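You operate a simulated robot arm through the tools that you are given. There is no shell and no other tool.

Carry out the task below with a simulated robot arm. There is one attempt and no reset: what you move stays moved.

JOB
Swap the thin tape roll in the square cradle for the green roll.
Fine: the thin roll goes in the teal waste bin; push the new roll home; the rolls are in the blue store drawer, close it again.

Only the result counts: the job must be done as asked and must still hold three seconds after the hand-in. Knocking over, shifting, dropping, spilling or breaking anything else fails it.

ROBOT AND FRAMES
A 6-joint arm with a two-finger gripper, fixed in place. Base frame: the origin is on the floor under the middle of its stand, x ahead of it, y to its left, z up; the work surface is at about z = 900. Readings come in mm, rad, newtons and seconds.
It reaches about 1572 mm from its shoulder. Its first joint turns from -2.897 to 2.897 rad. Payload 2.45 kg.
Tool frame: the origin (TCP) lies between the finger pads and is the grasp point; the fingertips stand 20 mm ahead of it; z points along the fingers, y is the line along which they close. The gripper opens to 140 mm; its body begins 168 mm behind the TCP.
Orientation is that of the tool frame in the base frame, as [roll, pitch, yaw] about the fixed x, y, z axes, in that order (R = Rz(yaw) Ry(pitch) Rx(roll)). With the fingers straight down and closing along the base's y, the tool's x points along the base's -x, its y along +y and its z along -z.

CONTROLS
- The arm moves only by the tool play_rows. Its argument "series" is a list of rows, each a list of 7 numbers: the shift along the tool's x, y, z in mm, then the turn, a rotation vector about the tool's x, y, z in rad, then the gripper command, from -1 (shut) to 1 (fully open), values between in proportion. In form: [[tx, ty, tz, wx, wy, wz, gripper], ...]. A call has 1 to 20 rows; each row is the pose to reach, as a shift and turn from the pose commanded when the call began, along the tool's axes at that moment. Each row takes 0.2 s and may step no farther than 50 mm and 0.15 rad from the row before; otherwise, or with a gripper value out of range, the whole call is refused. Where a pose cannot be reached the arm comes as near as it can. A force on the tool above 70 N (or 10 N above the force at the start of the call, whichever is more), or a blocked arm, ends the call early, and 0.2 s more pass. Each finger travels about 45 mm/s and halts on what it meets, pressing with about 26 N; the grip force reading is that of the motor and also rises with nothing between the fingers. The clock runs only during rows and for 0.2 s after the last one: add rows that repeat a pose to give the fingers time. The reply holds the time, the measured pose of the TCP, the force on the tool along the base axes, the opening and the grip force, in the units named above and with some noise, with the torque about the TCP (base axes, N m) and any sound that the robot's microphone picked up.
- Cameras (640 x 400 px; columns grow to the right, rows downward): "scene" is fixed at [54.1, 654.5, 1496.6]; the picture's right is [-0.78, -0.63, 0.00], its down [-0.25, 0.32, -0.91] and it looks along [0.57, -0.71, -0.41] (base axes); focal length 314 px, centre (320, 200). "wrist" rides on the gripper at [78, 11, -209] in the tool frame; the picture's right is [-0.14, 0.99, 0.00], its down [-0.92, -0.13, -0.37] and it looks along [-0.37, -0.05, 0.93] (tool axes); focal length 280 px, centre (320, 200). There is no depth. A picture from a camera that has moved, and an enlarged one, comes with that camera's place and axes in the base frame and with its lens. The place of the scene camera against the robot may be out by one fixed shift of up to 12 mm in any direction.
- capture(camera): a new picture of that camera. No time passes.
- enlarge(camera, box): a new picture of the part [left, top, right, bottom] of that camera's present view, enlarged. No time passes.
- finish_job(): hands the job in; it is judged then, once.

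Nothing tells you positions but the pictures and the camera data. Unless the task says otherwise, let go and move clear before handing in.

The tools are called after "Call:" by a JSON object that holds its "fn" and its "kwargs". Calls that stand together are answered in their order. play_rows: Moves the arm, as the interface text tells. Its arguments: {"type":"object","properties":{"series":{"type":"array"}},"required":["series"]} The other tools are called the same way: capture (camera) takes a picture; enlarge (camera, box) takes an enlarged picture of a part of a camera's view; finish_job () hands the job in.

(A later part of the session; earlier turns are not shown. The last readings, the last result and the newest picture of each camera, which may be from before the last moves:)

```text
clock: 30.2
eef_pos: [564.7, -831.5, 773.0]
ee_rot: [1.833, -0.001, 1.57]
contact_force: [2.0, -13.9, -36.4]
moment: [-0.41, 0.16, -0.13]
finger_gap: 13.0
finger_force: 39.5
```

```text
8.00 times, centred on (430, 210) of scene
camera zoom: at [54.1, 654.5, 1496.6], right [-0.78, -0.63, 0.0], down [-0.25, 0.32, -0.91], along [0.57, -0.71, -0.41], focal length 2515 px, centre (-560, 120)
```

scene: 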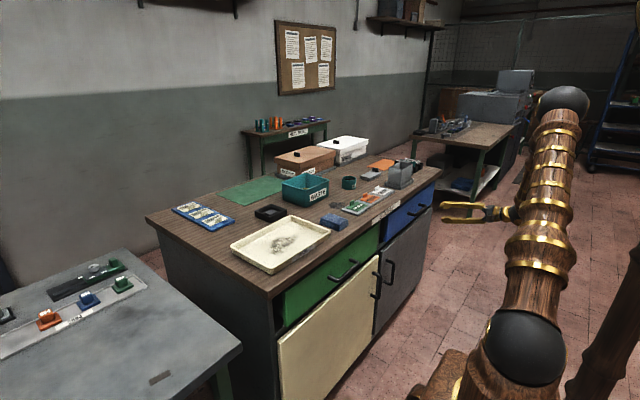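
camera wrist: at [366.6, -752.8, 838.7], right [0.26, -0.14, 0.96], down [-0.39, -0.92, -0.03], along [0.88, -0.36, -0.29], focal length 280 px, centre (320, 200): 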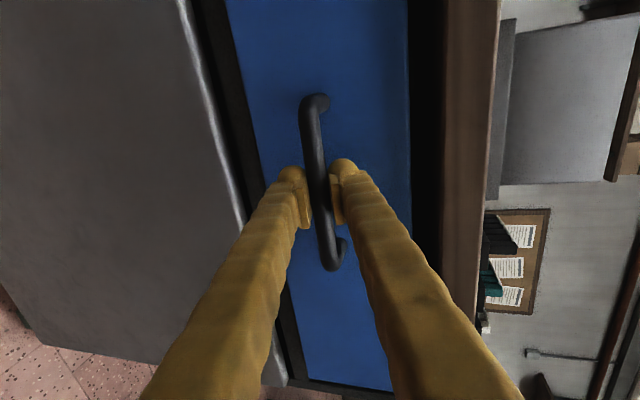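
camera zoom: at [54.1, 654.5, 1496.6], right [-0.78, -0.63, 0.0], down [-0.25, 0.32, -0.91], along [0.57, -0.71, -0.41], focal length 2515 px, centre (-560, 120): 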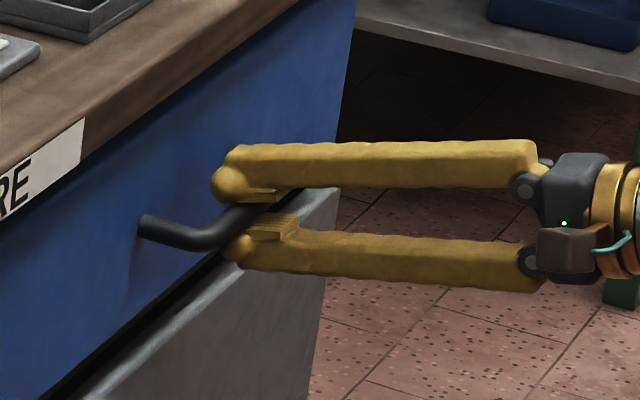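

Both pads look to be on the bar. I'll open a few millimetres to see if the load clears, then re-centre.

Call:
{"fn": "play_rows", "kwargs": {"series": [[0, 0, 0, 0, 0, 0, -0.6], [0, 0, 0, 0, 0, 0, -0.6], [0, 0, 0, 0, 0, 0, -0.6]]}}

Call:
{"fn": "enlarge", "kwargs": {"camera": "wrist", "box": [260, 140, 380, 240]}}

```text
clock: 31.0
eef_pos: [563.8, -831.5, 773.7]
ee_rot: [1.831, 0.0, 1.571]
contact_force: [-0.5, -0.3, 0.2]
moment: [0.02, -0.04, 0.01]
finger_gap: 27.9
finger_force: 0.1
```

```text
4.00 times, centred on (320, 190) of wrist
camera zoom: at [366.3, -752.4, 838.9], right [0.26, -0.14, 0.96], down [-0.39, -0.92, -0.03], along [0.89, -0.36, -0.29], focal length 1122 px, centre (320, 240)
```

zoom: 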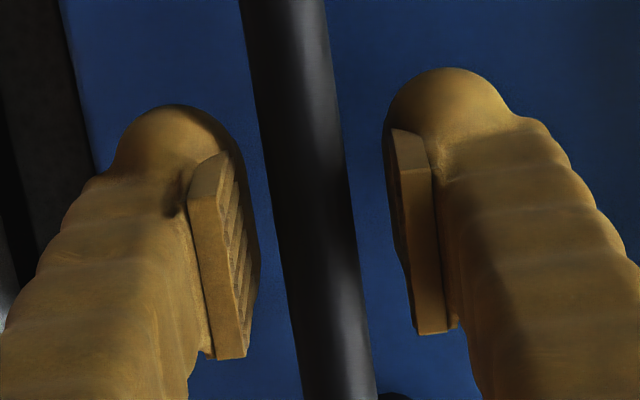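

With the fingers open the bar clearly sits nearer the lower finger, by roughly 3.5 mm. I'll shift down by that and re-close.

Call:
{"fn": "play_rows", "kwargs": {"series": [[0, -2, 0, 0, 0, 0, -0.6], [0, -3.5, 0, 0, 0, 0, -0.6], [0, -3.5, 0, 0, 0, 0, -0.8], [0, -3.5, 0, 0, 0, 0, -0.95], [0, -3.5, 0, 0, 0, 0, -0.95], [0, -3.5, 0, 0, 0, 0, -0.95]]}}

Call:
{"fn": "enlarge", "kwargs": {"camera": "wrist", "box": [260, 140, 380, 240]}}

```text
clock: 32.4
eef_pos: [563.9, -831.6, 770.4]
ee_rot: [1.83, 0.001, 1.57]
contact_force: [0.3, -3.5, 17.6]
moment: [0.12, -0.09, -0.03]
finger_gap: 15.0
finger_force: 8.4
```

```text
4.00 times, centred on (320, 190) of wrist
camera zoom: at [365.5, -751.8, 835.6], right [0.25, -0.14, 0.96], down [-0.39, -0.92, -0.03], along [0.89, -0.37, -0.29], focal length 1122 px, centre (320, 240)
```

zoom: 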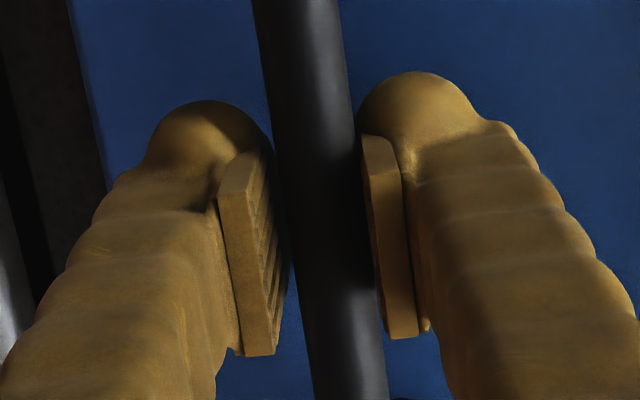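

The load is now small and slightly upward, so I'll shift up 1 mm, grip fully and start a slow pull.

Call:
{"fn": "play_rows", "kwargs": {"series": [[0, 1, 0, 0, 0, 0, -0.95], [0, 1, 0, 0, 0, 0, -1], [0, 1, 0, 0, 0, 0, -1]]}}

```text
clock: 33.2
eef_pos: [565.2, -829.8, 771.6]
ee_rot: [1.829, 0.002, 1.571]
contact_force: [1.0, 6.4, 28.4]
moment: [0.35, -0.02, 0.04]
finger_gap: 11.9
finger_force: 37.8
```

The grip is firm at 12 mm. I'll pull back gently along -x by 20 mm and watch the force and drawer.

Call:
{"fn": "play_rows", "kwargs": {"series": [[0, -1.3, -4.8, 0, 0, 0, -1], [0, -2.6, -9.7, 0, 0, 0, -1], [0, -3.9, -14.5, 0, 0, 0, -1], [0, -5.2, -19.3, 0, 0, 0, -1]]}}

Call:
{"fn": "capture", "kwargs": {"camera": "wrist"}}

Call:
{"fn": "enlarge", "kwargs": {"camera": "scene", "box": [370, 180, 498, 260]}}

```text
clock: 34.2
eef_pos: [543.6, -833.0, 771.6]
ee_rot: [1.83, -0.001, 1.571]
contact_force: [-1.9, 27.0, 32.1]
moment: [0.23, -0.04, 0.06]
finger_gap: 11.4
finger_force: 38.9
```

```text
taken
camera wrist: at [345.3, -752.4, 836.7], right [0.26, -0.14, 0.96], down [-0.39, -0.92, -0.03], along [0.89, -0.36, -0.29], focal length 280 px, centre (320, 200)
```

wrist: 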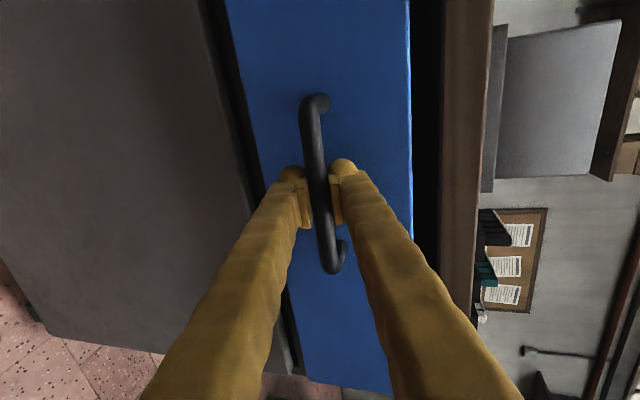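

```text
5.00 times, centred on (434, 220) of scene
camera zoom: at [54.1, 654.5, 1496.6], right [-0.78, -0.63, 0.0], down [-0.25, 0.32, -0.91], along [0.57, -0.71, -0.41], focal length 1572 px, centre (-250, 100)
```

zoom: 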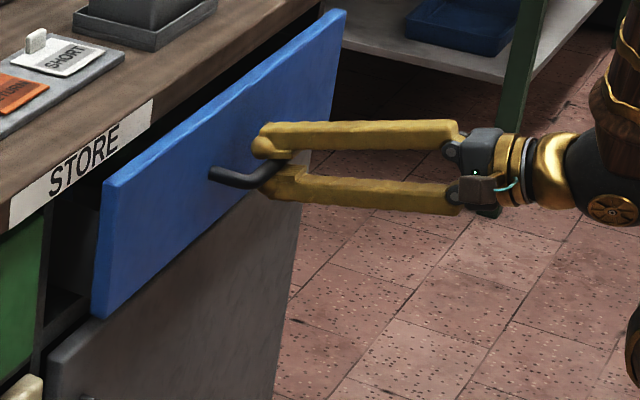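

The drawer is sliding out smoothly with the grip. I'll continue pulling in moderate steps.

Call:
{"fn": "play_rows", "kwargs": {"series": [[0.5, -3.9, -14.5, 0, 0, 0, -1], [1, -7.7, -29, 0, 0, 0, -1], [1, -11.6, -43.5, 0, 0, 0, -1], [1, -15.5, -58, 0, 0, 0, -1]]}}

Call:
{"fn": "enlarge", "kwargs": {"camera": "scene", "box": [340, 160, 500, 260]}}

```text
clock: 35.2
eef_pos: [484.3, -831.6, 771.6]
ee_rot: [1.832, 0.002, 1.57]
contact_force: [-0.7, -25.2, 20.3]
moment: [0.26, -0.02, -0.59]
finger_gap: 11.5
finger_force: 38.1
```

```text
4.00 times, centred on (420, 210) of scene
camera zoom: at [54.1, 654.5, 1496.6], right [-0.78, -0.63, 0.0], down [-0.25, 0.32, -0.91], along [0.57, -0.71, -0.41], focal length 1258 px, centre (-80, 160)
```

zoom: 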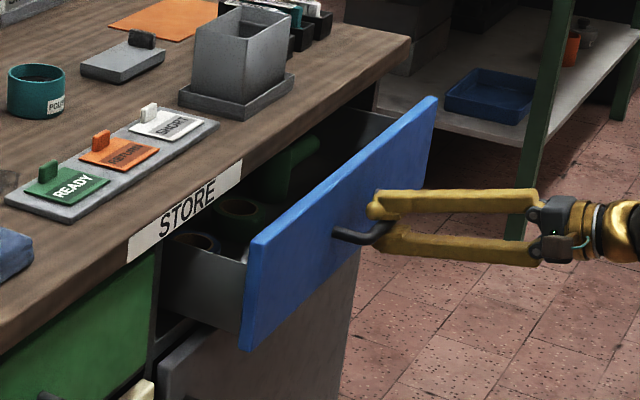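

The drawer is open about 80 mm and rolls are visible inside. I'll keep pulling.

Call:
{"fn": "play_rows", "kwargs": {"series": [[0, -3.9, -14.5, 0, 0, 0, -1], [0, -7.7, -29, 0, 0, 0, -1], [0, -11.6, -43.5, 0, 0, 0, -1], [0, -15.5, -58, 0, 0, 0, -1], [0, -19.3, -72.5, 0, 0, 0, -1], [0, -23.2, -87, 0, 0, 0, -1]]}}

Call:
{"fn": "enlarge", "kwargs": {"camera": "scene", "box": [340, 160, 500, 260]}}

Call:
{"fn": "capture", "kwargs": {"camera": "wrist"}}

```text
clock: 36.6
eef_pos: [396.0, -829.7, 771.7]
ee_rot: [1.831, 0.0, 1.572]
contact_force: [-0.1, -1.8, 31.5]
moment: [0.14, -0.04, -0.48]
finger_gap: 11.3
finger_force: 38.2
```

```text
4.00 times, centred on (420, 210) of scene
camera zoom: at [54.1, 654.5, 1496.6], right [-0.78, -0.63, 0.0], down [-0.25, 0.32, -0.91], along [0.57, -0.71, -0.41], focal length 1258 px, centre (-80, 160)
```

zoom: 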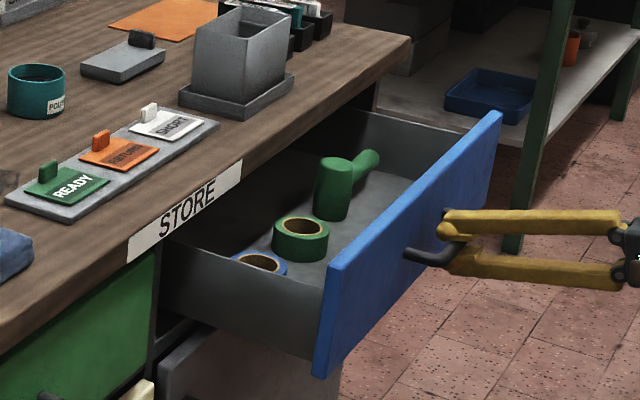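

```text
taken
camera wrist: at [197.7, -751.0, 836.8], right [0.26, -0.14, 0.96], down [-0.39, -0.92, -0.03], along [0.89, -0.36, -0.29], focal length 280 px, centre (320, 200)
```

wrist: 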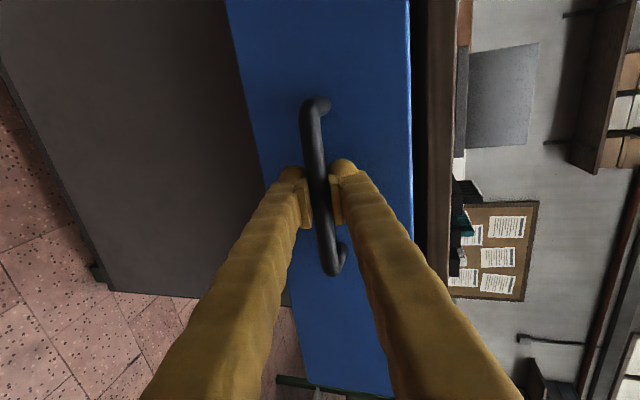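

The green roll, a blue roll and a green tool are visible in the drawer. The green roll is still near x≈580 under the bench edge, so I'll pull out further.

Call:
{"fn": "play_rows", "kwargs": {"series": [[0, -3.9, -14.5, 0, 0, 0, -1], [0, -7.7, -29, 0, 0, 0, -1], [0, -11.6, -43.5, 0, 0, 0, -1], [0, -15.5, -58, 0, 0, 0, -1], [0, -19.3, -72.5, 0, 0, 0, -1], [0, -23.2, -87, 0, 0, 0, -1]]}}

Call:
{"fn": "enlarge", "kwargs": {"camera": "scene", "box": [340, 160, 500, 260]}}

Call:
{"fn": "capture", "kwargs": {"camera": "scene"}}

```text
clock: 38.0
eef_pos: [304.1, -831.3, 770.6]
ee_rot: [1.832, 0.001, 1.571]
contact_force: [-0.5, 19.7, 24.2]
moment: [0.04, 0.01, -0.76]
finger_gap: 11.5
finger_force: 38.0
```

```text
4.00 times, centred on (420, 210) of scene
camera zoom: at [54.1, 654.5, 1496.6], right [-0.78, -0.63, 0.0], down [-0.25, 0.32, -0.91], along [0.57, -0.71, -0.41], focal length 1258 px, centre (-80, 160)
```

zoom: 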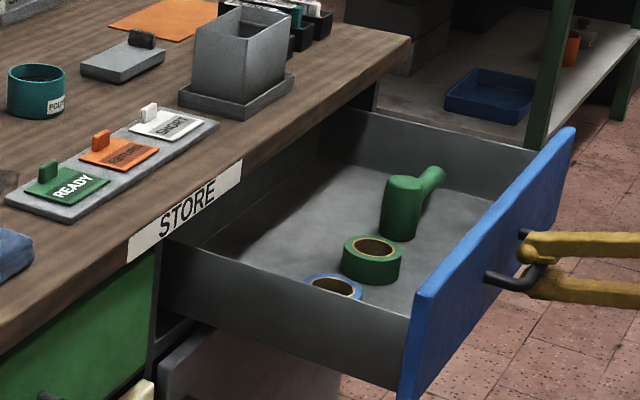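

```text
taken
```

scene: 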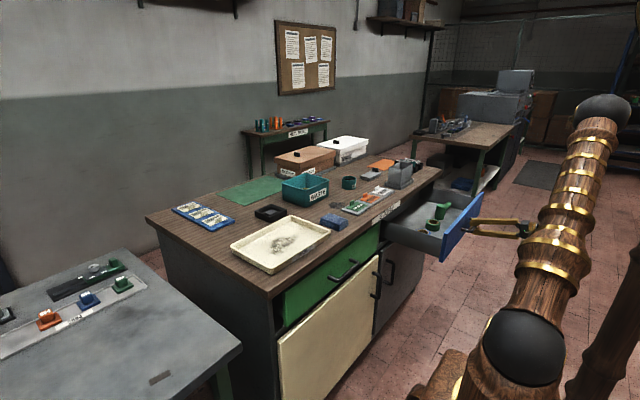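

The drawer is open about 262 mm and the green roll is around (484, -788), well clear of the bench edge. I'll release the handle, back off and rise.

Call:
{"fn": "play_rows", "kwargs": {"series": [[0, 0, 0, 0, 0, 0, -0.6], [0, 0, 0, 0, 0, 0, -0.35], [0, 0, 0, 0, 0, 0, -0.35], [0, 0, 0, 0, 0, 0, -0.35], [0, 0, -10, 0, 0, 0, -0.35], [0, 0, -25, 0, 0, 0, -0.35], [0, 0, -45, 0, 0, 0, -0.35], [0, 0, -65, 0, 0, 0, -0.35]]}}

Call:
{"fn": "capture", "kwargs": {"camera": "wrist"}}

Call:
{"fn": "enlarge", "kwargs": {"camera": "scene", "box": [360, 160, 520, 260]}}

```text
clock: 39.8
eef_pos: [242.6, -829.4, 786.2]
ee_rot: [1.833, 0.001, 1.571]
contact_force: [0.2, -0.4, 0.5]
moment: [-0.02, -0.02, 0.01]
finger_gap: 45.4
finger_force: 0.0
```

```text
taken
camera wrist: at [44.4, -750.4, 852.3], right [0.26, -0.14, 0.96], down [-0.39, -0.92, -0.03], along [0.89, -0.37, -0.29], focal length 280 px, centre (320, 200)
```

wrist: 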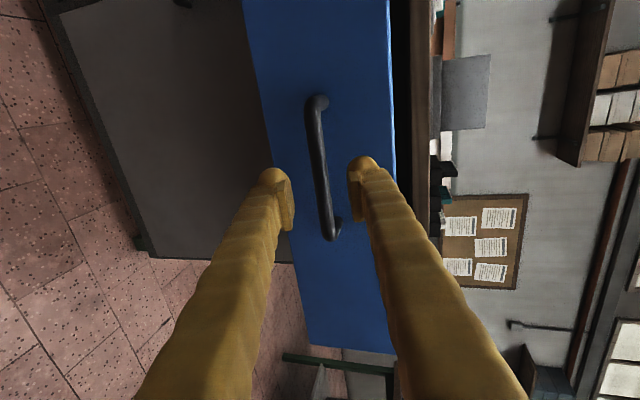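

```text
4.00 times, centred on (440, 210) of scene
camera zoom: at [54.1, 654.5, 1496.6], right [-0.78, -0.63, 0.0], down [-0.25, 0.32, -0.91], along [0.57, -0.71, -0.41], focal length 1258 px, centre (-160, 160)
```

zoom: 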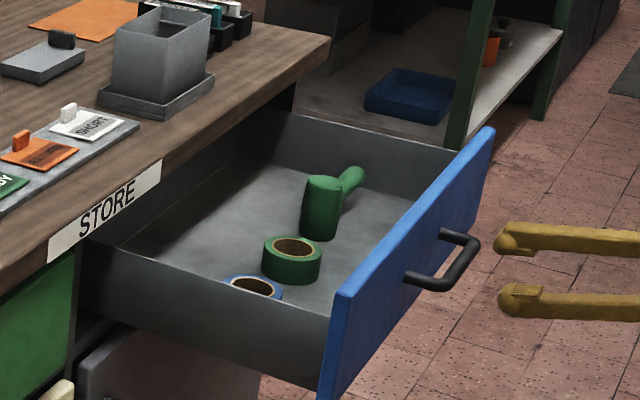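

The drawer stayed open and the hand is clear of the handle. Now I'll rise vertically.

Call:
{"fn": "play_rows", "kwargs": {"series": [[0, 29, -7.7, 0, 0, 0, -0.35], [0, 67.6, -18, 0, 0, 0, -0.35], [0, 106.3, -28.4, 0, 0, 0, -0.2], [0, 144.9, -38.7, 0, 0, 0, 0], [0, 183.5, -49, 0, 0, 0, 0.3], [0, 222.2, -59.3, 0, 0, 0, 0.3], [0, 260.8, -69.7, 0, 0, 0, 0.3], [0, 299.5, -80, 0, 0, 0, 0.3], [0, 328.4, -87.7, 0, 0, 0, 0.3], [0, 328.4, -87.7, 0, 0, 0, 0.3]]}}

```text
clock: 42.0
eef_pos: [238.1, -830.3, 1128.4]
ee_rot: [1.832, -0.001, 1.571]
contact_force: [-0.2, 0.3, -0.2]
moment: [0.01, 0.0, 0.02]
finger_gap: 91.0
finger_force: 0.0
```

Now I'll tilt the gripper back to straight down.

Call:
{"fn": "play_rows", "kwargs": {"series": [[0, 0, 0, 0.14, 0, 0, 0.3], [0, 0, 0, 0.28, 0, 0, 0.3], [0, 0, 0, 0.42, 0, 0, 0.3], [0, 0, 0, 0.56, 0, 0, 0.3], [0, 0, 0, 0.7, 0, 0, 0.3], [0, 0, 0, 0.84, 0, 0, 0.3], [0, 0, 0, 0.98, 0, 0, 0.3], [0, 0, 0, 1.12, 0, 0, 0.3], [0, 0, 0, 1.24, 0, 0, 0.3], [0, 0, 0, 1.309, 0, 0, 0.3], [0, 0, 0, 1.309, 0, 0, 0.3]]}}

```text
clock: 44.4
eef_pos: [241.4, -831.6, 1127.3]
ee_rot: [3.141, 0.001, 1.572]
contact_force: [-0.3, 0.0, 0.5]
moment: [-0.02, -0.01, 0.0]
finger_gap: 91.0
finger_force: 0.0
```

The gripper is vertical again, closing along x. I'll move above the green roll and look.

Call:
{"fn": "play_rows", "kwargs": {"series": [[7, 40, 0, 0, 0, 0, 0.3], [14, 80, 5, 0, 0, 0, 0.3], [22, 120, 15, 0, 0, 0, 0.3], [30, 160, 30, 0, 0, 0, 0.3], [37, 200, 50, 0, 0, 0, 0.3], [42, 230, 70, 0, 0, 0, 0.3], [44, 243, 85, 0, 0, 0, 0.3], [44, 243, 85, 0, 0, 0, 0.3]]}}

Call:
{"fn": "capture", "kwargs": {"camera": "wrist"}}

Call:
{"fn": "capture", "kwargs": {"camera": "scene"}}

```text
clock: 46.2
eef_pos: [485.3, -787.5, 1039.9]
ee_rot: [3.139, -0.001, 1.573]
contact_force: [-0.4, -0.6, 0.3]
moment: [-0.03, 0.01, 0.03]
finger_gap: 90.8
finger_force: 0.1
```

```text
taken
camera wrist: at [496.3, -707.5, 1250.3], right [0.99, -0.14, 0.0], down [-0.13, -0.92, 0.37], along [-0.05, -0.37, -0.93], focal length 280 px, centre (320, 200)
```

wrist: 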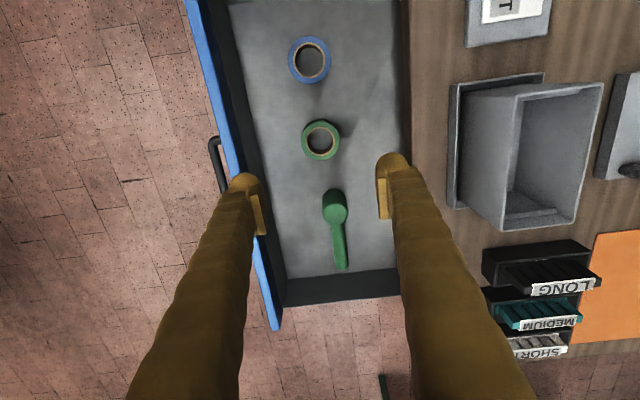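

```text
taken
```

scene: 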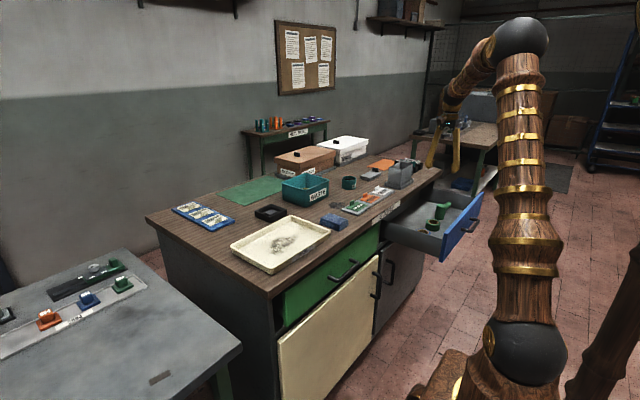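

The green roll is near (485, -794) with its top around z≈747. I'll enlarge to measure it.

Call:
{"fn": "enlarge", "kwargs": {"camera": "wrist", "box": [272, 100, 372, 180]}}

Call:
{"fn": "enlarge", "kwargs": {"camera": "scene", "box": [400, 195, 464, 235]}}

Call:
{"fn": "enlarge", "kwargs": {"camera": "scene", "box": [240, 195, 304, 235]}}

```text
5.00 times, centred on (322, 140) of wrist
camera zoom: at [496.3, -707.5, 1250.3], right [0.99, -0.14, 0.0], down [-0.13, -0.92, 0.37], along [-0.05, -0.37, -0.93], focal length 1402 px, centre (310, 500)
```

zoom: 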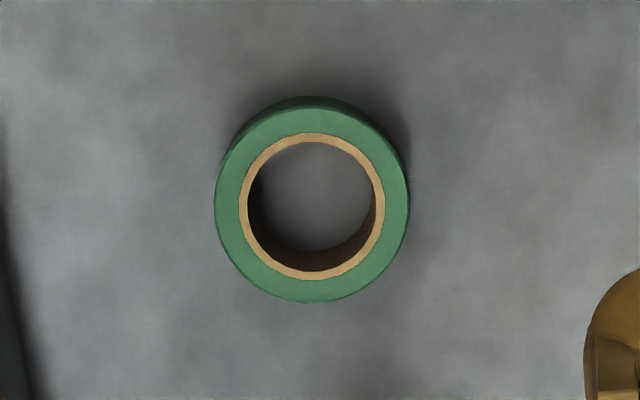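

```text
10.00 times, centred on (432, 215) of scene
camera zoom: at [54.1, 654.5, 1496.6], right [-0.78, -0.63, 0.0], down [-0.25, 0.32, -0.91], along [0.57, -0.71, -0.41], focal length 3144 px, centre (-800, 50)
```

zoom: 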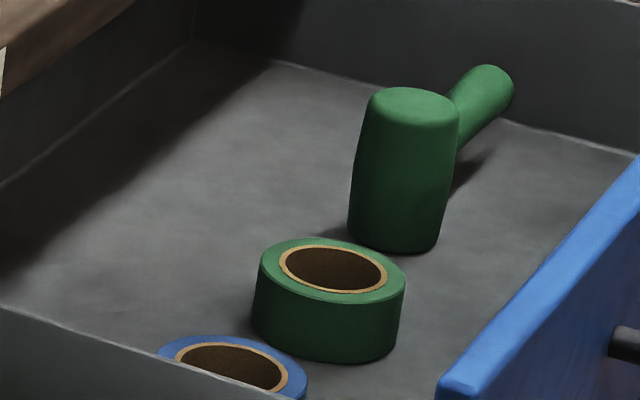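

```text
10.00 times, centred on (272, 215) of scene
camera zoom: at [54.1, 654.5, 1496.6], right [-0.78, -0.63, 0.0], down [-0.25, 0.32, -0.91], along [0.57, -0.71, -0.41], focal length 3144 px, centre (800, 50)
```

zoom: 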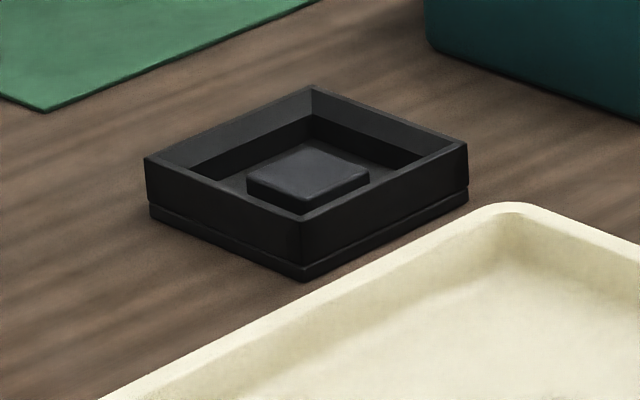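

The green roll is about 70 mm across and 34 mm tall, and the cradle's boss appears sized for its core. I'll open to about 100 mm and descend around the roll, stopping above it first.

Call:
{"fn": "play_rows", "kwargs": {"series": [[-6.5, 0, 30, 0, 0, 0, 0.45], [-6.5, 0, 75, 0, 0, 0, 0.45], [-6.5, 0, 120, 0, 0, 0, 0.45], [-6.5, 0, 165, 0, 0, 0, 0.45], [-6.5, 0, 205, 0, 0, 0, 0.45], [-6.5, 0, 235, 0, 0, 0, 0.45], [-6.5, 0, 250, 0, 0, 0, 0.45]]}}

Call:
{"fn": "capture", "kwargs": {"camera": "wrist"}}

Call:
{"fn": "enlarge", "kwargs": {"camera": "scene", "box": [390, 175, 470, 235]}}

```text
clock: 47.8
eef_pos: [485.6, -793.4, 794.2]
ee_rot: [-3.141, 0.0, 1.572]
contact_force: [0.4, -0.1, -0.1]
moment: [0.02, 0.01, 0.0]
finger_gap: 101.6
finger_force: 0.1
```

```text
taken
camera wrist: at [495.9, -714.3, 1004.0], right [0.99, -0.14, 0.0], down [-0.13, -0.92, 0.37], along [-0.05, -0.37, -0.93], focal length 280 px, centre (320, 200)
```

wrist: 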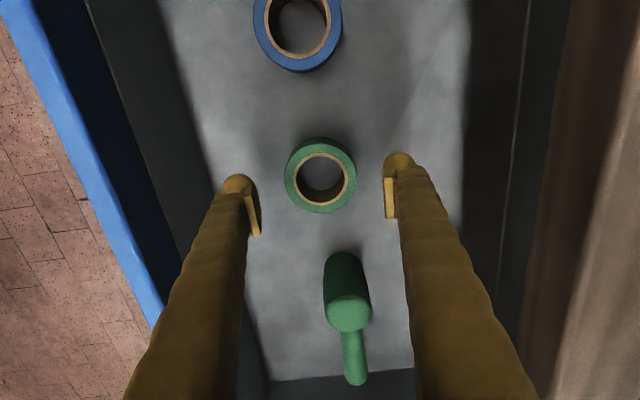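

```text
6.67 times, centred on (430, 205) of scene
camera zoom: at [54.1, 654.5, 1496.6], right [-0.78, -0.63, 0.0], down [-0.25, 0.32, -0.91], along [0.57, -0.71, -0.41], focal length 2096 px, centre (-413, 167)
```

zoom: 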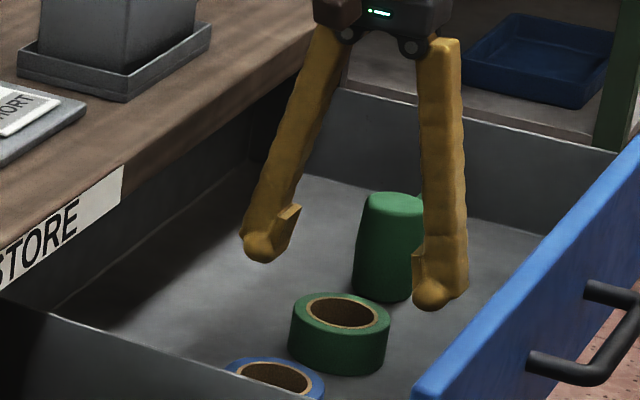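

The roll is centred between the fingers, with the tips about 22 mm above its top. I'll descend 35 mm and close gently.

Call:
{"fn": "play_rows", "kwargs": {"series": [[1, 0, 12, 0, 0, 0, 0.45], [1, 0, 24, 0, 0, 0, 0.45], [1, 0, 32, 0, 0, 0, 0.45], [1, 0, 35, 0, 0, 0, 0.45], [1, 0, 35, 0, 0, 0, 0.2], [1, 0, 35, 0, 0, 0, 0.05], [1, 0, 35, 0, 0, 0, -0.3], [1, 0, 35, 0, 0, 0, -0.3], [1, 0, 35, 0, 0, 0, -0.3]]}}

Call:
{"fn": "capture", "kwargs": {"camera": "wrist"}}

Call:
{"fn": "enlarge", "kwargs": {"camera": "scene", "box": [398, 190, 462, 230]}}

```text
clock: 49.8
eef_pos: [485.4, -792.5, 757.7]
ee_rot: [3.141, -0.001, 1.571]
contact_force: [0.1, -0.5, -0.4]
moment: [-0.01, 0.03, -0.01]
finger_gap: 67.1
finger_force: 26.1
```

```text
taken
camera wrist: at [496.6, -713.6, 967.6], right [0.99, -0.14, 0.0], down [-0.13, -0.92, 0.37], along [-0.05, -0.37, -0.93], focal length 280 px, centre (320, 200)
```

wrist: 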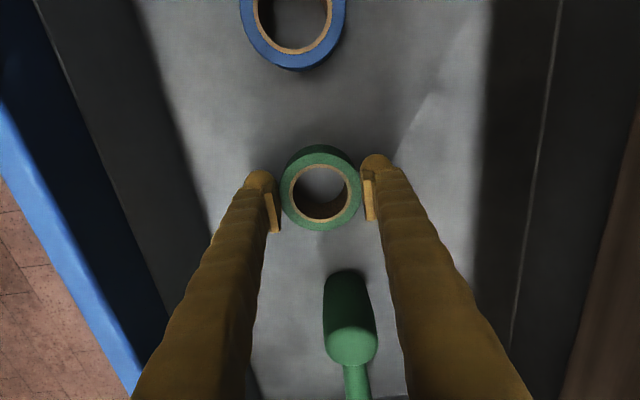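

```text
10.00 times, centred on (430, 210) of scene
camera zoom: at [54.1, 654.5, 1496.6], right [-0.78, -0.63, 0.0], down [-0.25, 0.32, -0.91], along [0.57, -0.71, -0.41], focal length 3144 px, centre (-780, 100)
```

zoom: 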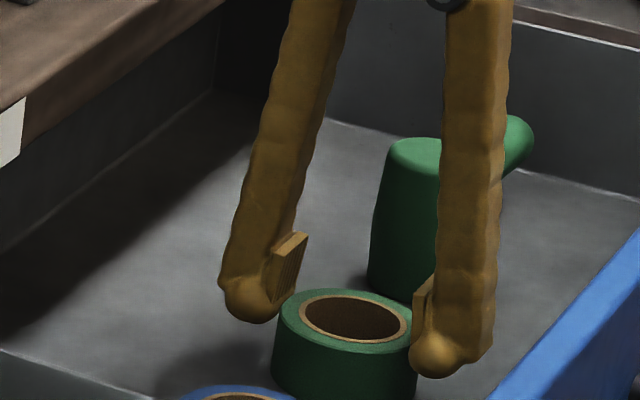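

The green roll is gripped at 67 mm. I'll lift slowly and check that it holds.

Call:
{"fn": "play_rows", "kwargs": {"series": [[0, 0, -5, 0, 0, 0, -0.3], [0, 0, -15, 0, 0, 0, -0.3], [0, 0, -30, 0, 0, 0, -0.3], [0, 0, -50, 0, 0, 0, -0.3], [0, 0, -70, 0, 0, 0, -0.3]]}}

Call:
{"fn": "capture", "kwargs": {"camera": "wrist"}}

Call:
{"fn": "enlarge", "kwargs": {"camera": "scene", "box": [390, 165, 470, 215]}}

```text
clock: 51.0
eef_pos: [485.1, -791.3, 825.9]
ee_rot: [3.141, -0.001, 1.57]
contact_force: [0.9, 0.4, -1.0]
moment: [0.02, -0.02, 0.05]
finger_gap: 67.0
finger_force: 26.2
```

```text
taken
camera wrist: at [496.6, -712.7, 1035.8], right [0.99, -0.14, 0.0], down [-0.13, -0.92, 0.37], along [-0.05, -0.37, -0.93], focal length 280 px, centre (320, 200)
```

wrist: 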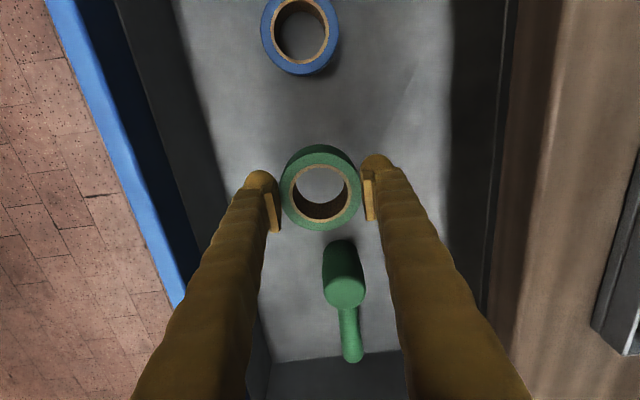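

```text
8.00 times, centred on (430, 190) of scene
camera zoom: at [54.1, 654.5, 1496.6], right [-0.78, -0.63, 0.0], down [-0.25, 0.32, -0.91], along [0.57, -0.71, -0.41], focal length 2515 px, centre (-560, 280)
```

zoom: 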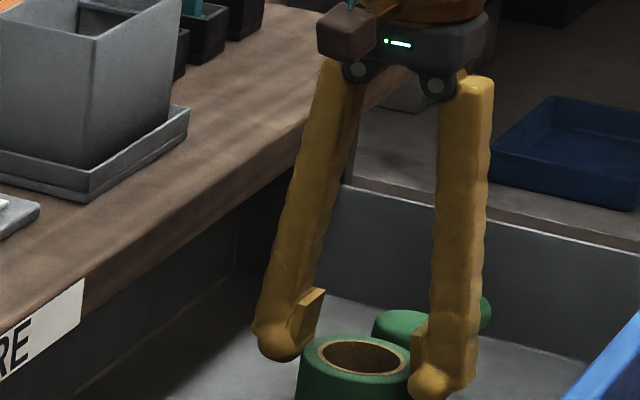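

The roll is held well. I'll raise it straight up clear of everything first.

Call:
{"fn": "play_rows", "kwargs": {"series": [[0, 0, -30, 0, 0, 0, -0.3], [0, 0, -70, 0, 0, 0, -0.3], [0, 0, -110, 0, 0, 0, -0.3], [0, 0, -150, 0, 0, 0, -0.3], [0, 0, -190, 0, 0, 0, -0.3], [0, 0, -230, 0, 0, 0, -0.3], [0, 0, -270, 0, 0, 0, -0.3], [0, 0, -305, 0, 0, 0, -0.3], [0, 0, -325, 0, 0, 0, -0.3], [0, 0, -325, 0, 0, 0, -0.3]]}}

```text
clock: 53.2
eef_pos: [485.2, -793.3, 1151.1]
ee_rot: [-3.14, -0.001, 1.572]
contact_force: [0.1, 0.4, -0.1]
moment: [0.0, 0.02, 0.03]
finger_gap: 66.7
finger_force: 26.5
```

Now I'll carry it over to the cradle, turning the hand back by 90° on the way so the view matches my earlier one.

Call:
{"fn": "play_rows", "kwargs": {"series": [[20, 14, 0, 0, 0, -0.05, -0.3], [53, 37, 0, 0, 0, -0.14, -0.3], [90, 62, 0, 0, 0, -0.24, -0.3], [127, 88, 0, 0, 0, -0.34, -0.3], [164, 113, 0, 0, 0, -0.44, -0.3], [201, 139, 0, 0, 0, -0.54, -0.3], [238, 164, 0, 0, 0, -0.64, -0.3], [275, 190, 0, 0, 0, -0.74, -0.3], [312, 215, 0, 0, 0, -0.84, -0.3], [349, 241, 0, 0, 0, -0.94, -0.3], [386, 266, 0, 0, 0, -1.04, -0.3], [423, 292, 0, 0, 0, -1.14, -0.3], [460, 317, 0, 0, 0, -1.24, -0.3], [497, 343, 0, 0, 0, -1.34, -0.3], [534, 368, 0, 0, 0, -1.44, -0.3], [571, 394, 0, 0, 0, -1.53, -0.3], [608, 419, 0, 0, 0, -1.5708, -0.3], [640, 441, 0, 0, 0, -1.5708, -0.3], [660, 455, 0, 0, 0, -1.5708, -0.3], [665, 457, 0, 0, 0, -1.5708, -0.3]]}}

Call:
{"fn": "capture", "kwargs": {"camera": "wrist"}}

Call:
{"fn": "capture", "kwargs": {"camera": "scene"}}

```text
clock: 57.4
eef_pos: [945.0, -126.0, 1151.5]
ee_rot: [-3.14, 0.0, -3.141]
contact_force: [0.3, -0.2, -1.1]
moment: [-0.02, 0.02, 0.0]
finger_gap: 67.5
finger_force: 25.7
```

```text
taken
camera wrist: at [866.3, -114.8, 1362.6], right [0.14, 0.99, 0.0], down [0.92, -0.13, 0.37], along [0.37, -0.05, -0.93], focal length 280 px, centre (320, 200)
```

wrist: 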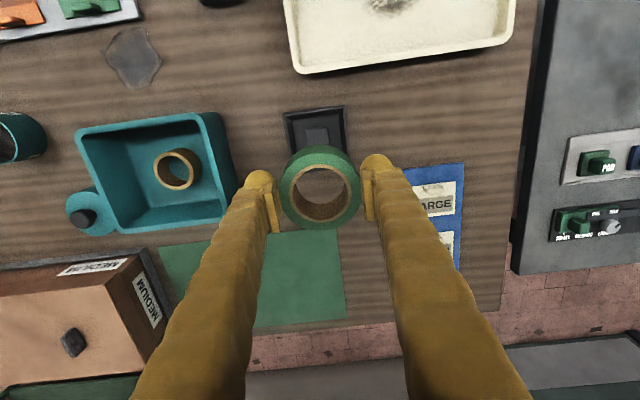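

```text
taken
```

scene: 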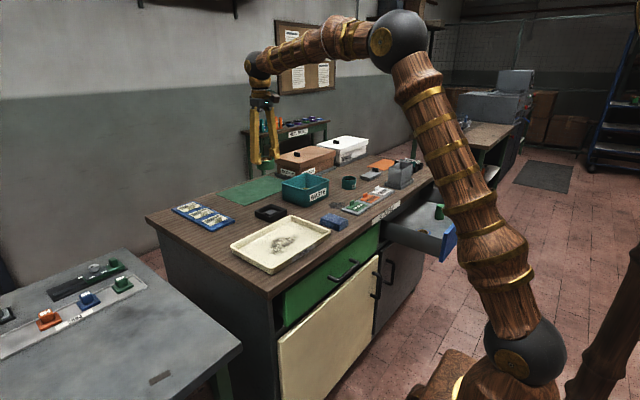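

The roll is over the cradle area and the thin roll is lying in the bin. I'll zoom in on both views to align precisely before lowering.

Call:
{"fn": "enlarge", "kwargs": {"camera": "wrist", "box": [240, 90, 400, 240]}}

Call:
{"fn": "enlarge", "kwargs": {"camera": "scene", "box": [230, 130, 310, 230]}}

```text
2.67 times, centred on (320, 165) of wrist
camera zoom: at [866.3, -114.8, 1362.6], right [0.14, 0.99, 0.0], down [0.92, -0.13, 0.37], along [0.37, -0.05, -0.93], focal length 748 px, centre (320, 293)
```

zoom: 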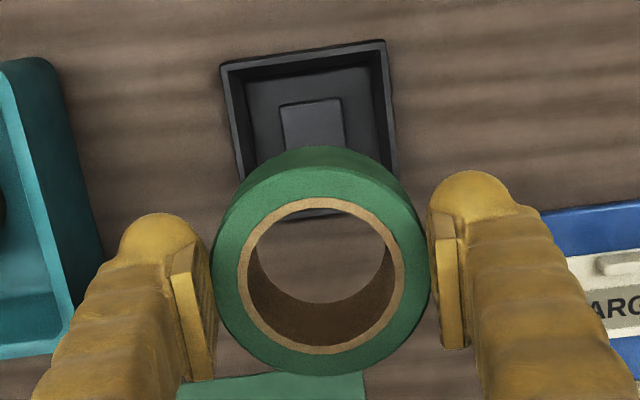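

```text
4.00 times, centred on (270, 180) of scene
camera zoom: at [54.1, 654.5, 1496.6], right [-0.78, -0.63, 0.0], down [-0.25, 0.32, -0.91], along [0.57, -0.71, -0.41], focal length 1258 px, centre (520, 280)
```

zoom: 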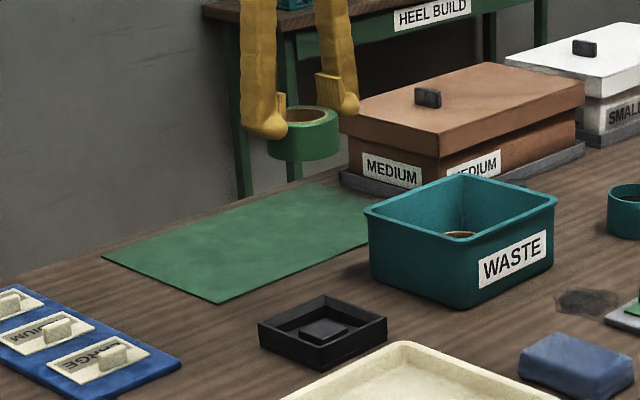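

The core hole looks about 45 mm across while the square boss looks about 36 mm wide, so I need better measurements. I'll enlarge the held roll and the empty cradle.

Call:
{"fn": "enlarge", "kwargs": {"camera": "scene", "box": [246, 142, 294, 172]}}

Call:
{"fn": "enlarge", "kwargs": {"camera": "scene", "box": [250, 196, 290, 226]}}

Call:
{"fn": "enlarge", "kwargs": {"camera": "wrist", "box": [276, 95, 356, 145]}}

```text
13.33 times, centred on (270, 157) of scene
camera zoom: at [54.1, 654.5, 1496.6], right [-0.78, -0.63, 0.0], down [-0.25, 0.32, -0.91], along [0.57, -0.71, -0.41], focal length 4192 px, centre (987, 773)
```

zoom: 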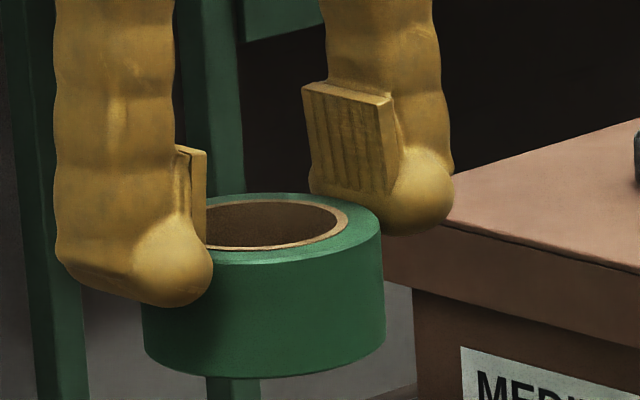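

```text
13.33 times, centred on (270, 211) of scene
camera zoom: at [54.1, 654.5, 1496.6], right [-0.78, -0.63, 0.0], down [-0.25, 0.32, -0.91], along [0.57, -0.71, -0.41], focal length 4192 px, centre (987, 53)
```

zoom: 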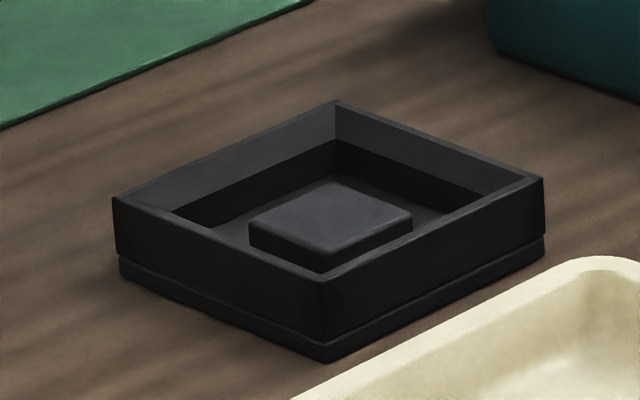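

```text
8.00 times, centred on (316, 120) of wrist
camera zoom: at [866.3, -114.8, 1362.6], right [0.14, 0.99, 0.0], down [0.92, -0.13, 0.37], along [0.37, -0.05, -0.93], focal length 2243 px, centre (352, 840)
```

zoom: 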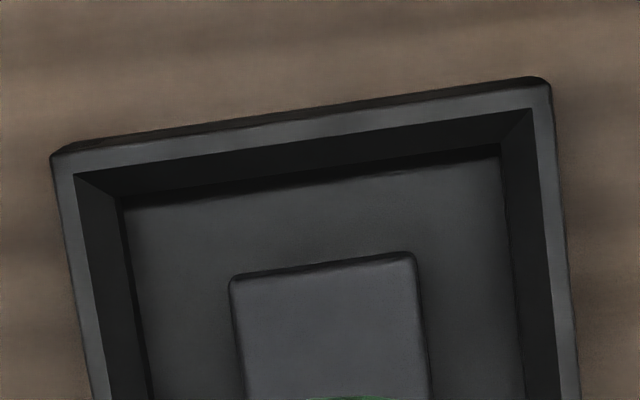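

The cradle centre works out to about (941.4, -128.8). The roll sits about 1.8 mm forward of the TCP, so I'll correct for that and lower to just above the rim for a visual alignment check.

Call:
{"fn": "play_rows", "kwargs": {"series": [[2, -1, 20, 0, 0, 0, -0.3], [5.1, -2.9, 55, 0, 0, 0, -0.3], [5.1, -2.9, 95, 0, 0, 0, -0.3], [5.1, -2.9, 130, 0, 0, 0, -0.3], [5.1, -2.9, 152, 0, 0, 0, -0.3], [5.1, -2.9, 161, 0, 0, 0, -0.3], [5.1, -2.9, 161, 0, 0, 0, -0.3]]}}

Call:
{"fn": "enlarge", "kwargs": {"camera": "wrist", "box": [240, 90, 400, 240]}}

Call:
{"fn": "enlarge", "kwargs": {"camera": "scene", "box": [246, 186, 294, 216]}}

```text
clock: 59.0
eef_pos: [937.2, -130.0, 992.2]
ee_rot: [3.141, 0.0, -3.142]
contact_force: [-0.2, 0.2, -0.7]
moment: [0.0, -0.01, 0.01]
finger_gap: 67.1
finger_force: 26.5
```

```text
2.67 times, centred on (320, 165) of wrist
camera zoom: at [858.7, -116.4, 1202.0], right [0.14, 0.99, 0.0], down [0.92, -0.13, 0.37], along [0.37, -0.05, -0.93], focal length 748 px, centre (320, 293)
```

zoom: 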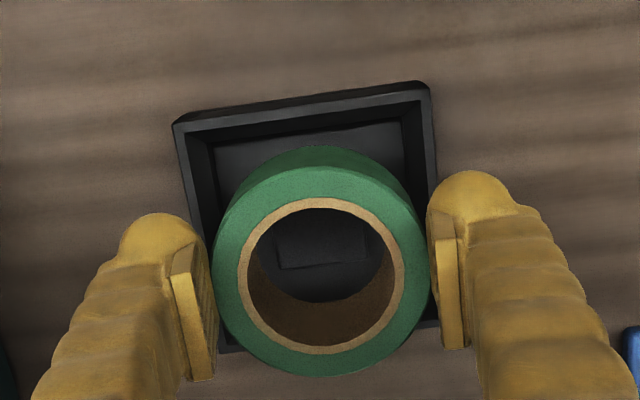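

```text
13.33 times, centred on (270, 201) of scene
camera zoom: at [54.1, 654.5, 1496.6], right [-0.78, -0.63, 0.0], down [-0.25, 0.32, -0.91], along [0.57, -0.71, -0.41], focal length 4192 px, centre (987, 187)
```

zoom: 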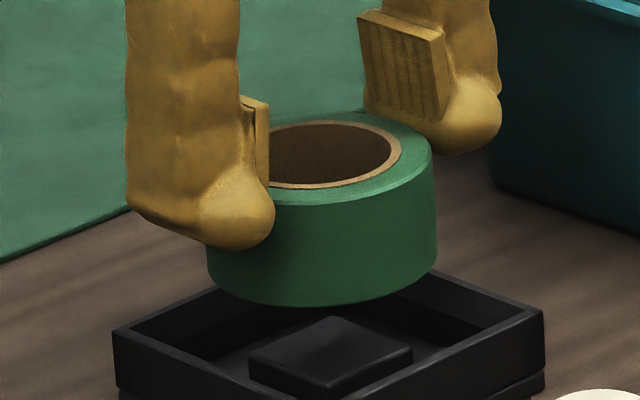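

Both views agree the roll is within about 2 mm of the cradle's centre. I'll apply a small correction of (+1, -1.3) and lower until just above the boss.

Call:
{"fn": "play_rows", "kwargs": {"series": [[-1.1, -1.3, 5, 0, 0, 0, -0.3], [-1.1, -1.3, 12, 0, 0, 0, -0.3], [-1.1, -1.3, 18, 0, 0, 0, -0.3], [-1.1, -1.3, 24, 0, 0, 0, -0.3], [-1.1, -1.3, 28, 0, 0, 0, -0.3], [-1.1, -1.3, 28, 0, 0, 0, -0.3]]}}

Call:
{"fn": "enlarge", "kwargs": {"camera": "wrist", "box": [240, 90, 400, 240]}}

Call:
{"fn": "enlarge", "kwargs": {"camera": "scene", "box": [246, 190, 294, 220]}}

```text
clock: 60.4
eef_pos: [937.2, -131.4, 963.9]
ee_rot: [-3.141, 0.0, 3.141]
contact_force: [-0.8, 0.7, -0.5]
moment: [-0.02, -0.01, -0.01]
finger_gap: 67.3
finger_force: 25.5
```

```text
2.67 times, centred on (320, 165) of wrist
camera zoom: at [859.6, -118.9, 1173.9], right [0.14, 0.99, 0.0], down [0.92, -0.13, 0.37], along [0.37, -0.05, -0.93], focal length 748 px, centre (320, 293)
```

zoom: 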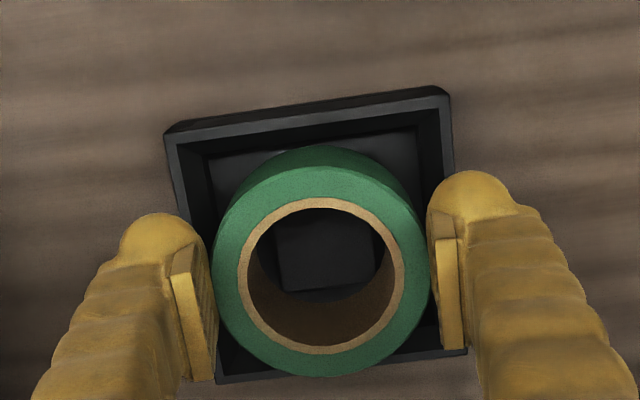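

```text
13.33 times, centred on (270, 205) of scene
camera zoom: at [54.1, 654.5, 1496.6], right [-0.78, -0.63, 0.0], down [-0.25, 0.32, -0.91], along [0.57, -0.71, -0.41], focal length 4192 px, centre (987, 133)
```

zoom: 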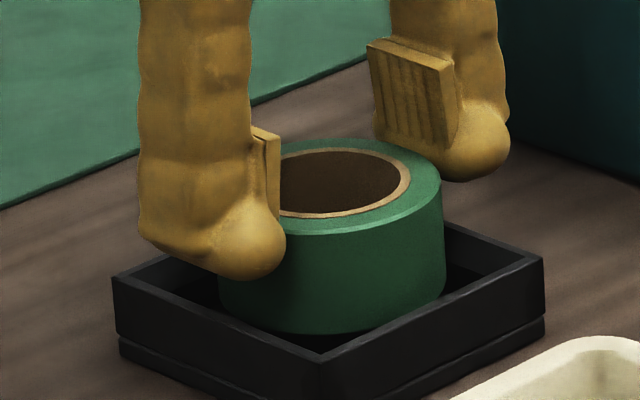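

Both cameras now say the roll should shift by about (+1.4, +0.9) mm. I'll make that correction and lower gently, watching the force.

Call:
{"fn": "play_rows", "kwargs": {"series": [[-1.4, 0.9, 0, 0, 0, 0, -0.3], [-1.4, 0.9, 2, 0, 0, 0, -0.3], [-1.4, 0.9, 4, 0, 0, 0, -0.3], [-1.4, 0.9, 5, 0, 0, 0, -0.3]]}}

Call:
{"fn": "enlarge", "kwargs": {"camera": "wrist", "box": [240, 90, 400, 240]}}

Call:
{"fn": "enlarge", "kwargs": {"camera": "scene", "box": [246, 190, 294, 220]}}

```text
clock: 61.4
eef_pos: [939.0, -128.6, 958.2]
ee_rot: [-3.141, -0.001, -3.141]
contact_force: [1.6, -0.5, -0.1]
moment: [-0.01, -0.01, 0.04]
finger_gap: 67.3
finger_force: 25.8
```

```text
2.67 times, centred on (320, 165) of wrist
camera zoom: at [861.2, -118.1, 1168.4], right [0.14, 0.99, 0.0], down [0.92, -0.13, 0.37], along [0.37, -0.05, -0.93], focal length 748 px, centre (320, 293)
```

zoom: 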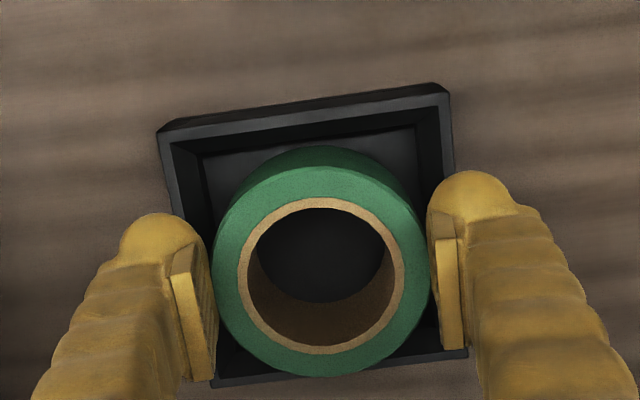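

```text
13.33 times, centred on (270, 205) of scene
camera zoom: at [54.1, 654.5, 1496.6], right [-0.78, -0.63, 0.0], down [-0.25, 0.32, -0.91], along [0.57, -0.71, -0.41], focal length 4192 px, centre (987, 133)
```

zoom: 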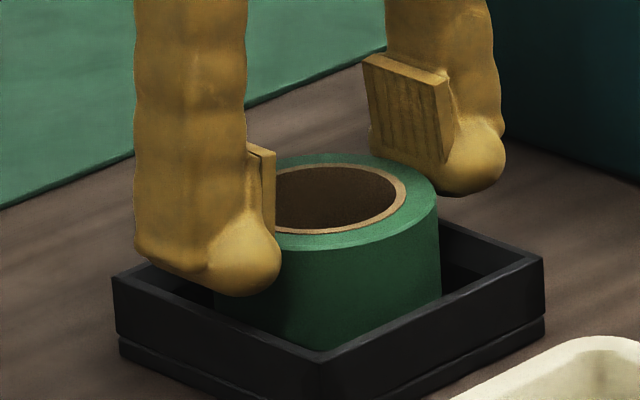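

The roll is now centred within about half a millimetre in both views. I'll continue down slowly and watch for contact.

Call:
{"fn": "play_rows", "kwargs": {"series": [[0, 0, 1, 0, 0, 0, -0.3], [0, 0, 2, 0, 0, 0, -0.3], [0, 0, 3, 0, 0, 0, -0.3]]}}

```text
clock: 62.2
eef_pos: [938.5, -129.6, 954.7]
ee_rot: [3.14, 0.0, -3.14]
contact_force: [0.2, 0.1, -0.2]
moment: [0.0, 0.01, -0.02]
finger_gap: 67.0
finger_force: 25.9
```

No contact yet; continuing down in 1 mm steps.

Call:
{"fn": "play_rows", "kwargs": {"series": [[0, 0, 1, 0, 0, 0, -0.3], [0, 0, 2, 0, 0, 0, -0.3], [0, 0, 2, 0, 0, 0, -0.3]]}}

Call:
{"fn": "enlarge", "kwargs": {"camera": "wrist", "box": [240, 90, 400, 240]}}

Call:
{"fn": "enlarge", "kwargs": {"camera": "scene", "box": [246, 190, 294, 220]}}

```text
clock: 63.0
eef_pos: [939.7, -130.4, 953.8]
ee_rot: [-3.142, 0.0, -3.141]
contact_force: [1.0, -0.3, -0.5]
moment: [0.04, -0.03, 0.01]
finger_gap: 67.0
finger_force: 25.4
```

```text
2.67 times, centred on (320, 165) of wrist
camera zoom: at [861.6, -118.9, 1163.9], right [0.14, 0.99, 0.0], down [0.92, -0.13, 0.37], along [0.37, -0.05, -0.93], focal length 748 px, centre (320, 293)
```

zoom: 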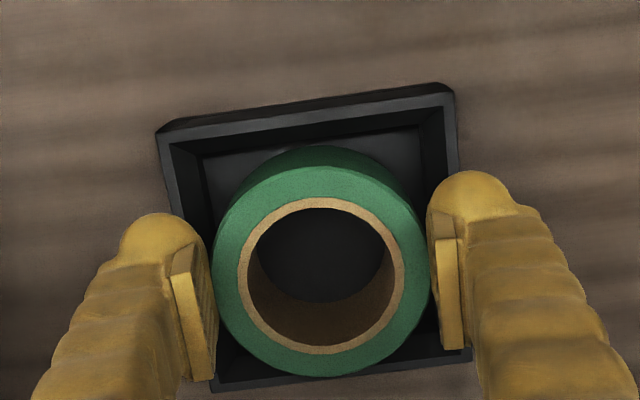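

```text
13.33 times, centred on (270, 205) of scene
camera zoom: at [54.1, 654.5, 1496.6], right [-0.78, -0.63, 0.0], down [-0.25, 0.32, -0.91], along [0.57, -0.71, -0.41], focal length 4192 px, centre (987, 133)
```

zoom: 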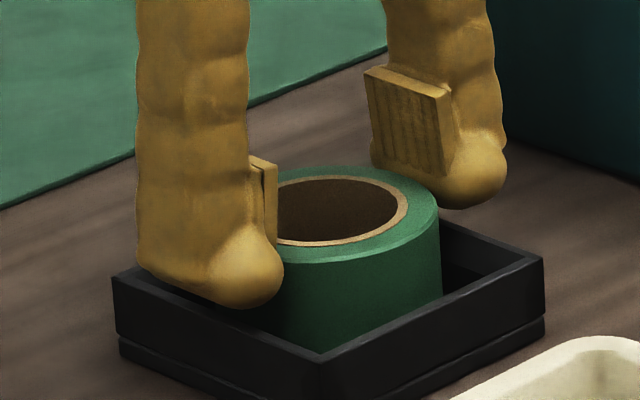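

Still free of contact. I'll continue another 2 mm and read the force.

Call:
{"fn": "play_rows", "kwargs": {"series": [[0, 0, 1, 0, 0, 0, -0.3], [0, 0, 2, 0, 0, 0, -0.3], [0, 0, 2, 0, 0, 0, -0.3]]}}

```text
clock: 63.8
eef_pos: [939.4, -130.9, 952.7]
ee_rot: [-3.141, 0.001, 3.14]
contact_force: [-1.0, -1.7, 21.9]
moment: [-0.11, 0.0, -0.01]
finger_gap: 67.4
finger_force: 26.5
```

There is now a 22 N upward contact. I'll look to see whether it is the roll seating or the fingertips on the rim.

Call:
{"fn": "enlarge", "kwargs": {"camera": "scene", "box": [246, 190, 294, 220]}}

Call:
{"fn": "enlarge", "kwargs": {"camera": "wrist", "box": [240, 90, 400, 240]}}

```text
13.33 times, centred on (270, 205) of scene
camera zoom: at [54.1, 654.5, 1496.6], right [-0.78, -0.63, 0.0], down [-0.25, 0.32, -0.91], along [0.57, -0.71, -0.41], focal length 4192 px, centre (987, 133)
```

zoom: 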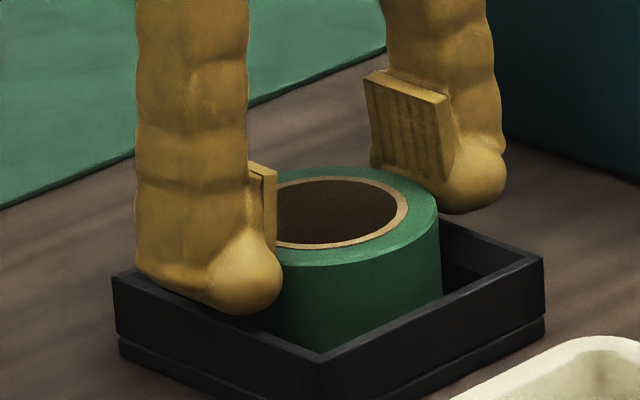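

```text
2.67 times, centred on (320, 165) of wrist
camera zoom: at [861.3, -118.5, 1162.0], right [0.14, 0.99, 0.0], down [0.92, -0.13, 0.37], along [0.37, -0.05, -0.93], focal length 748 px, centre (320, 293)
```

zoom: 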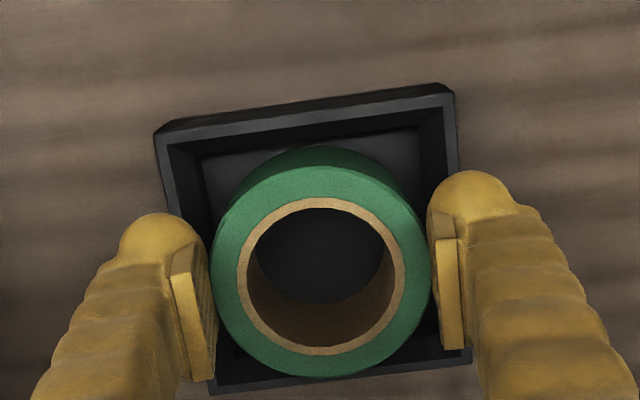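

The contact looks central and even. I'll ease off half a millimetre, open to release the roll, and rise so I can then push it home from above.

Call:
{"fn": "play_rows", "kwargs": {"series": [[0, 0, -0.5, 0, 0, 0, -0.3], [0, 0, -0.5, 0, 0, 0, 0.0], [0, 0, -0.5, 0, 0, 0, 0.2], [0, 0, -0.5, 0, 0, 0, 0.25], [0, 0, -0.5, 0, 0, 0, 0.25], [0, 0, -0.5, 0, 0, 0, 0.25]]}}

Call:
{"fn": "enlarge", "kwargs": {"camera": "scene", "box": [246, 190, 294, 220]}}

```text
clock: 65.2
eef_pos: [939.6, -131.1, 952.3]
ee_rot: [3.141, 0.001, -3.141]
contact_force: [-0.3, 0.7, -0.5]
moment: [-0.03, -0.01, 0.0]
finger_gap: 87.5
finger_force: 0.1
```

```text
13.33 times, centred on (270, 205) of scene
camera zoom: at [54.1, 654.5, 1496.6], right [-0.78, -0.63, 0.0], down [-0.25, 0.32, -0.91], along [0.57, -0.71, -0.41], focal length 4192 px, centre (987, 133)
```

zoom: 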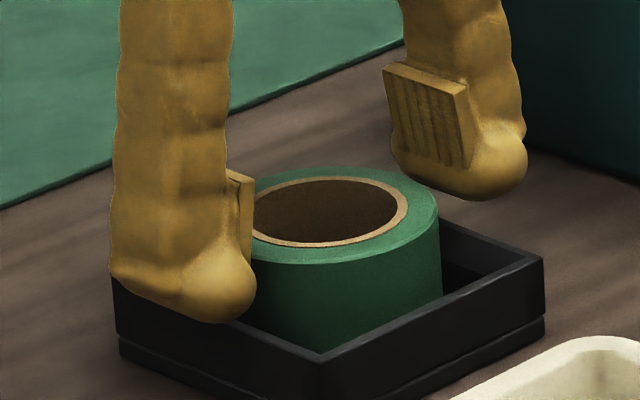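

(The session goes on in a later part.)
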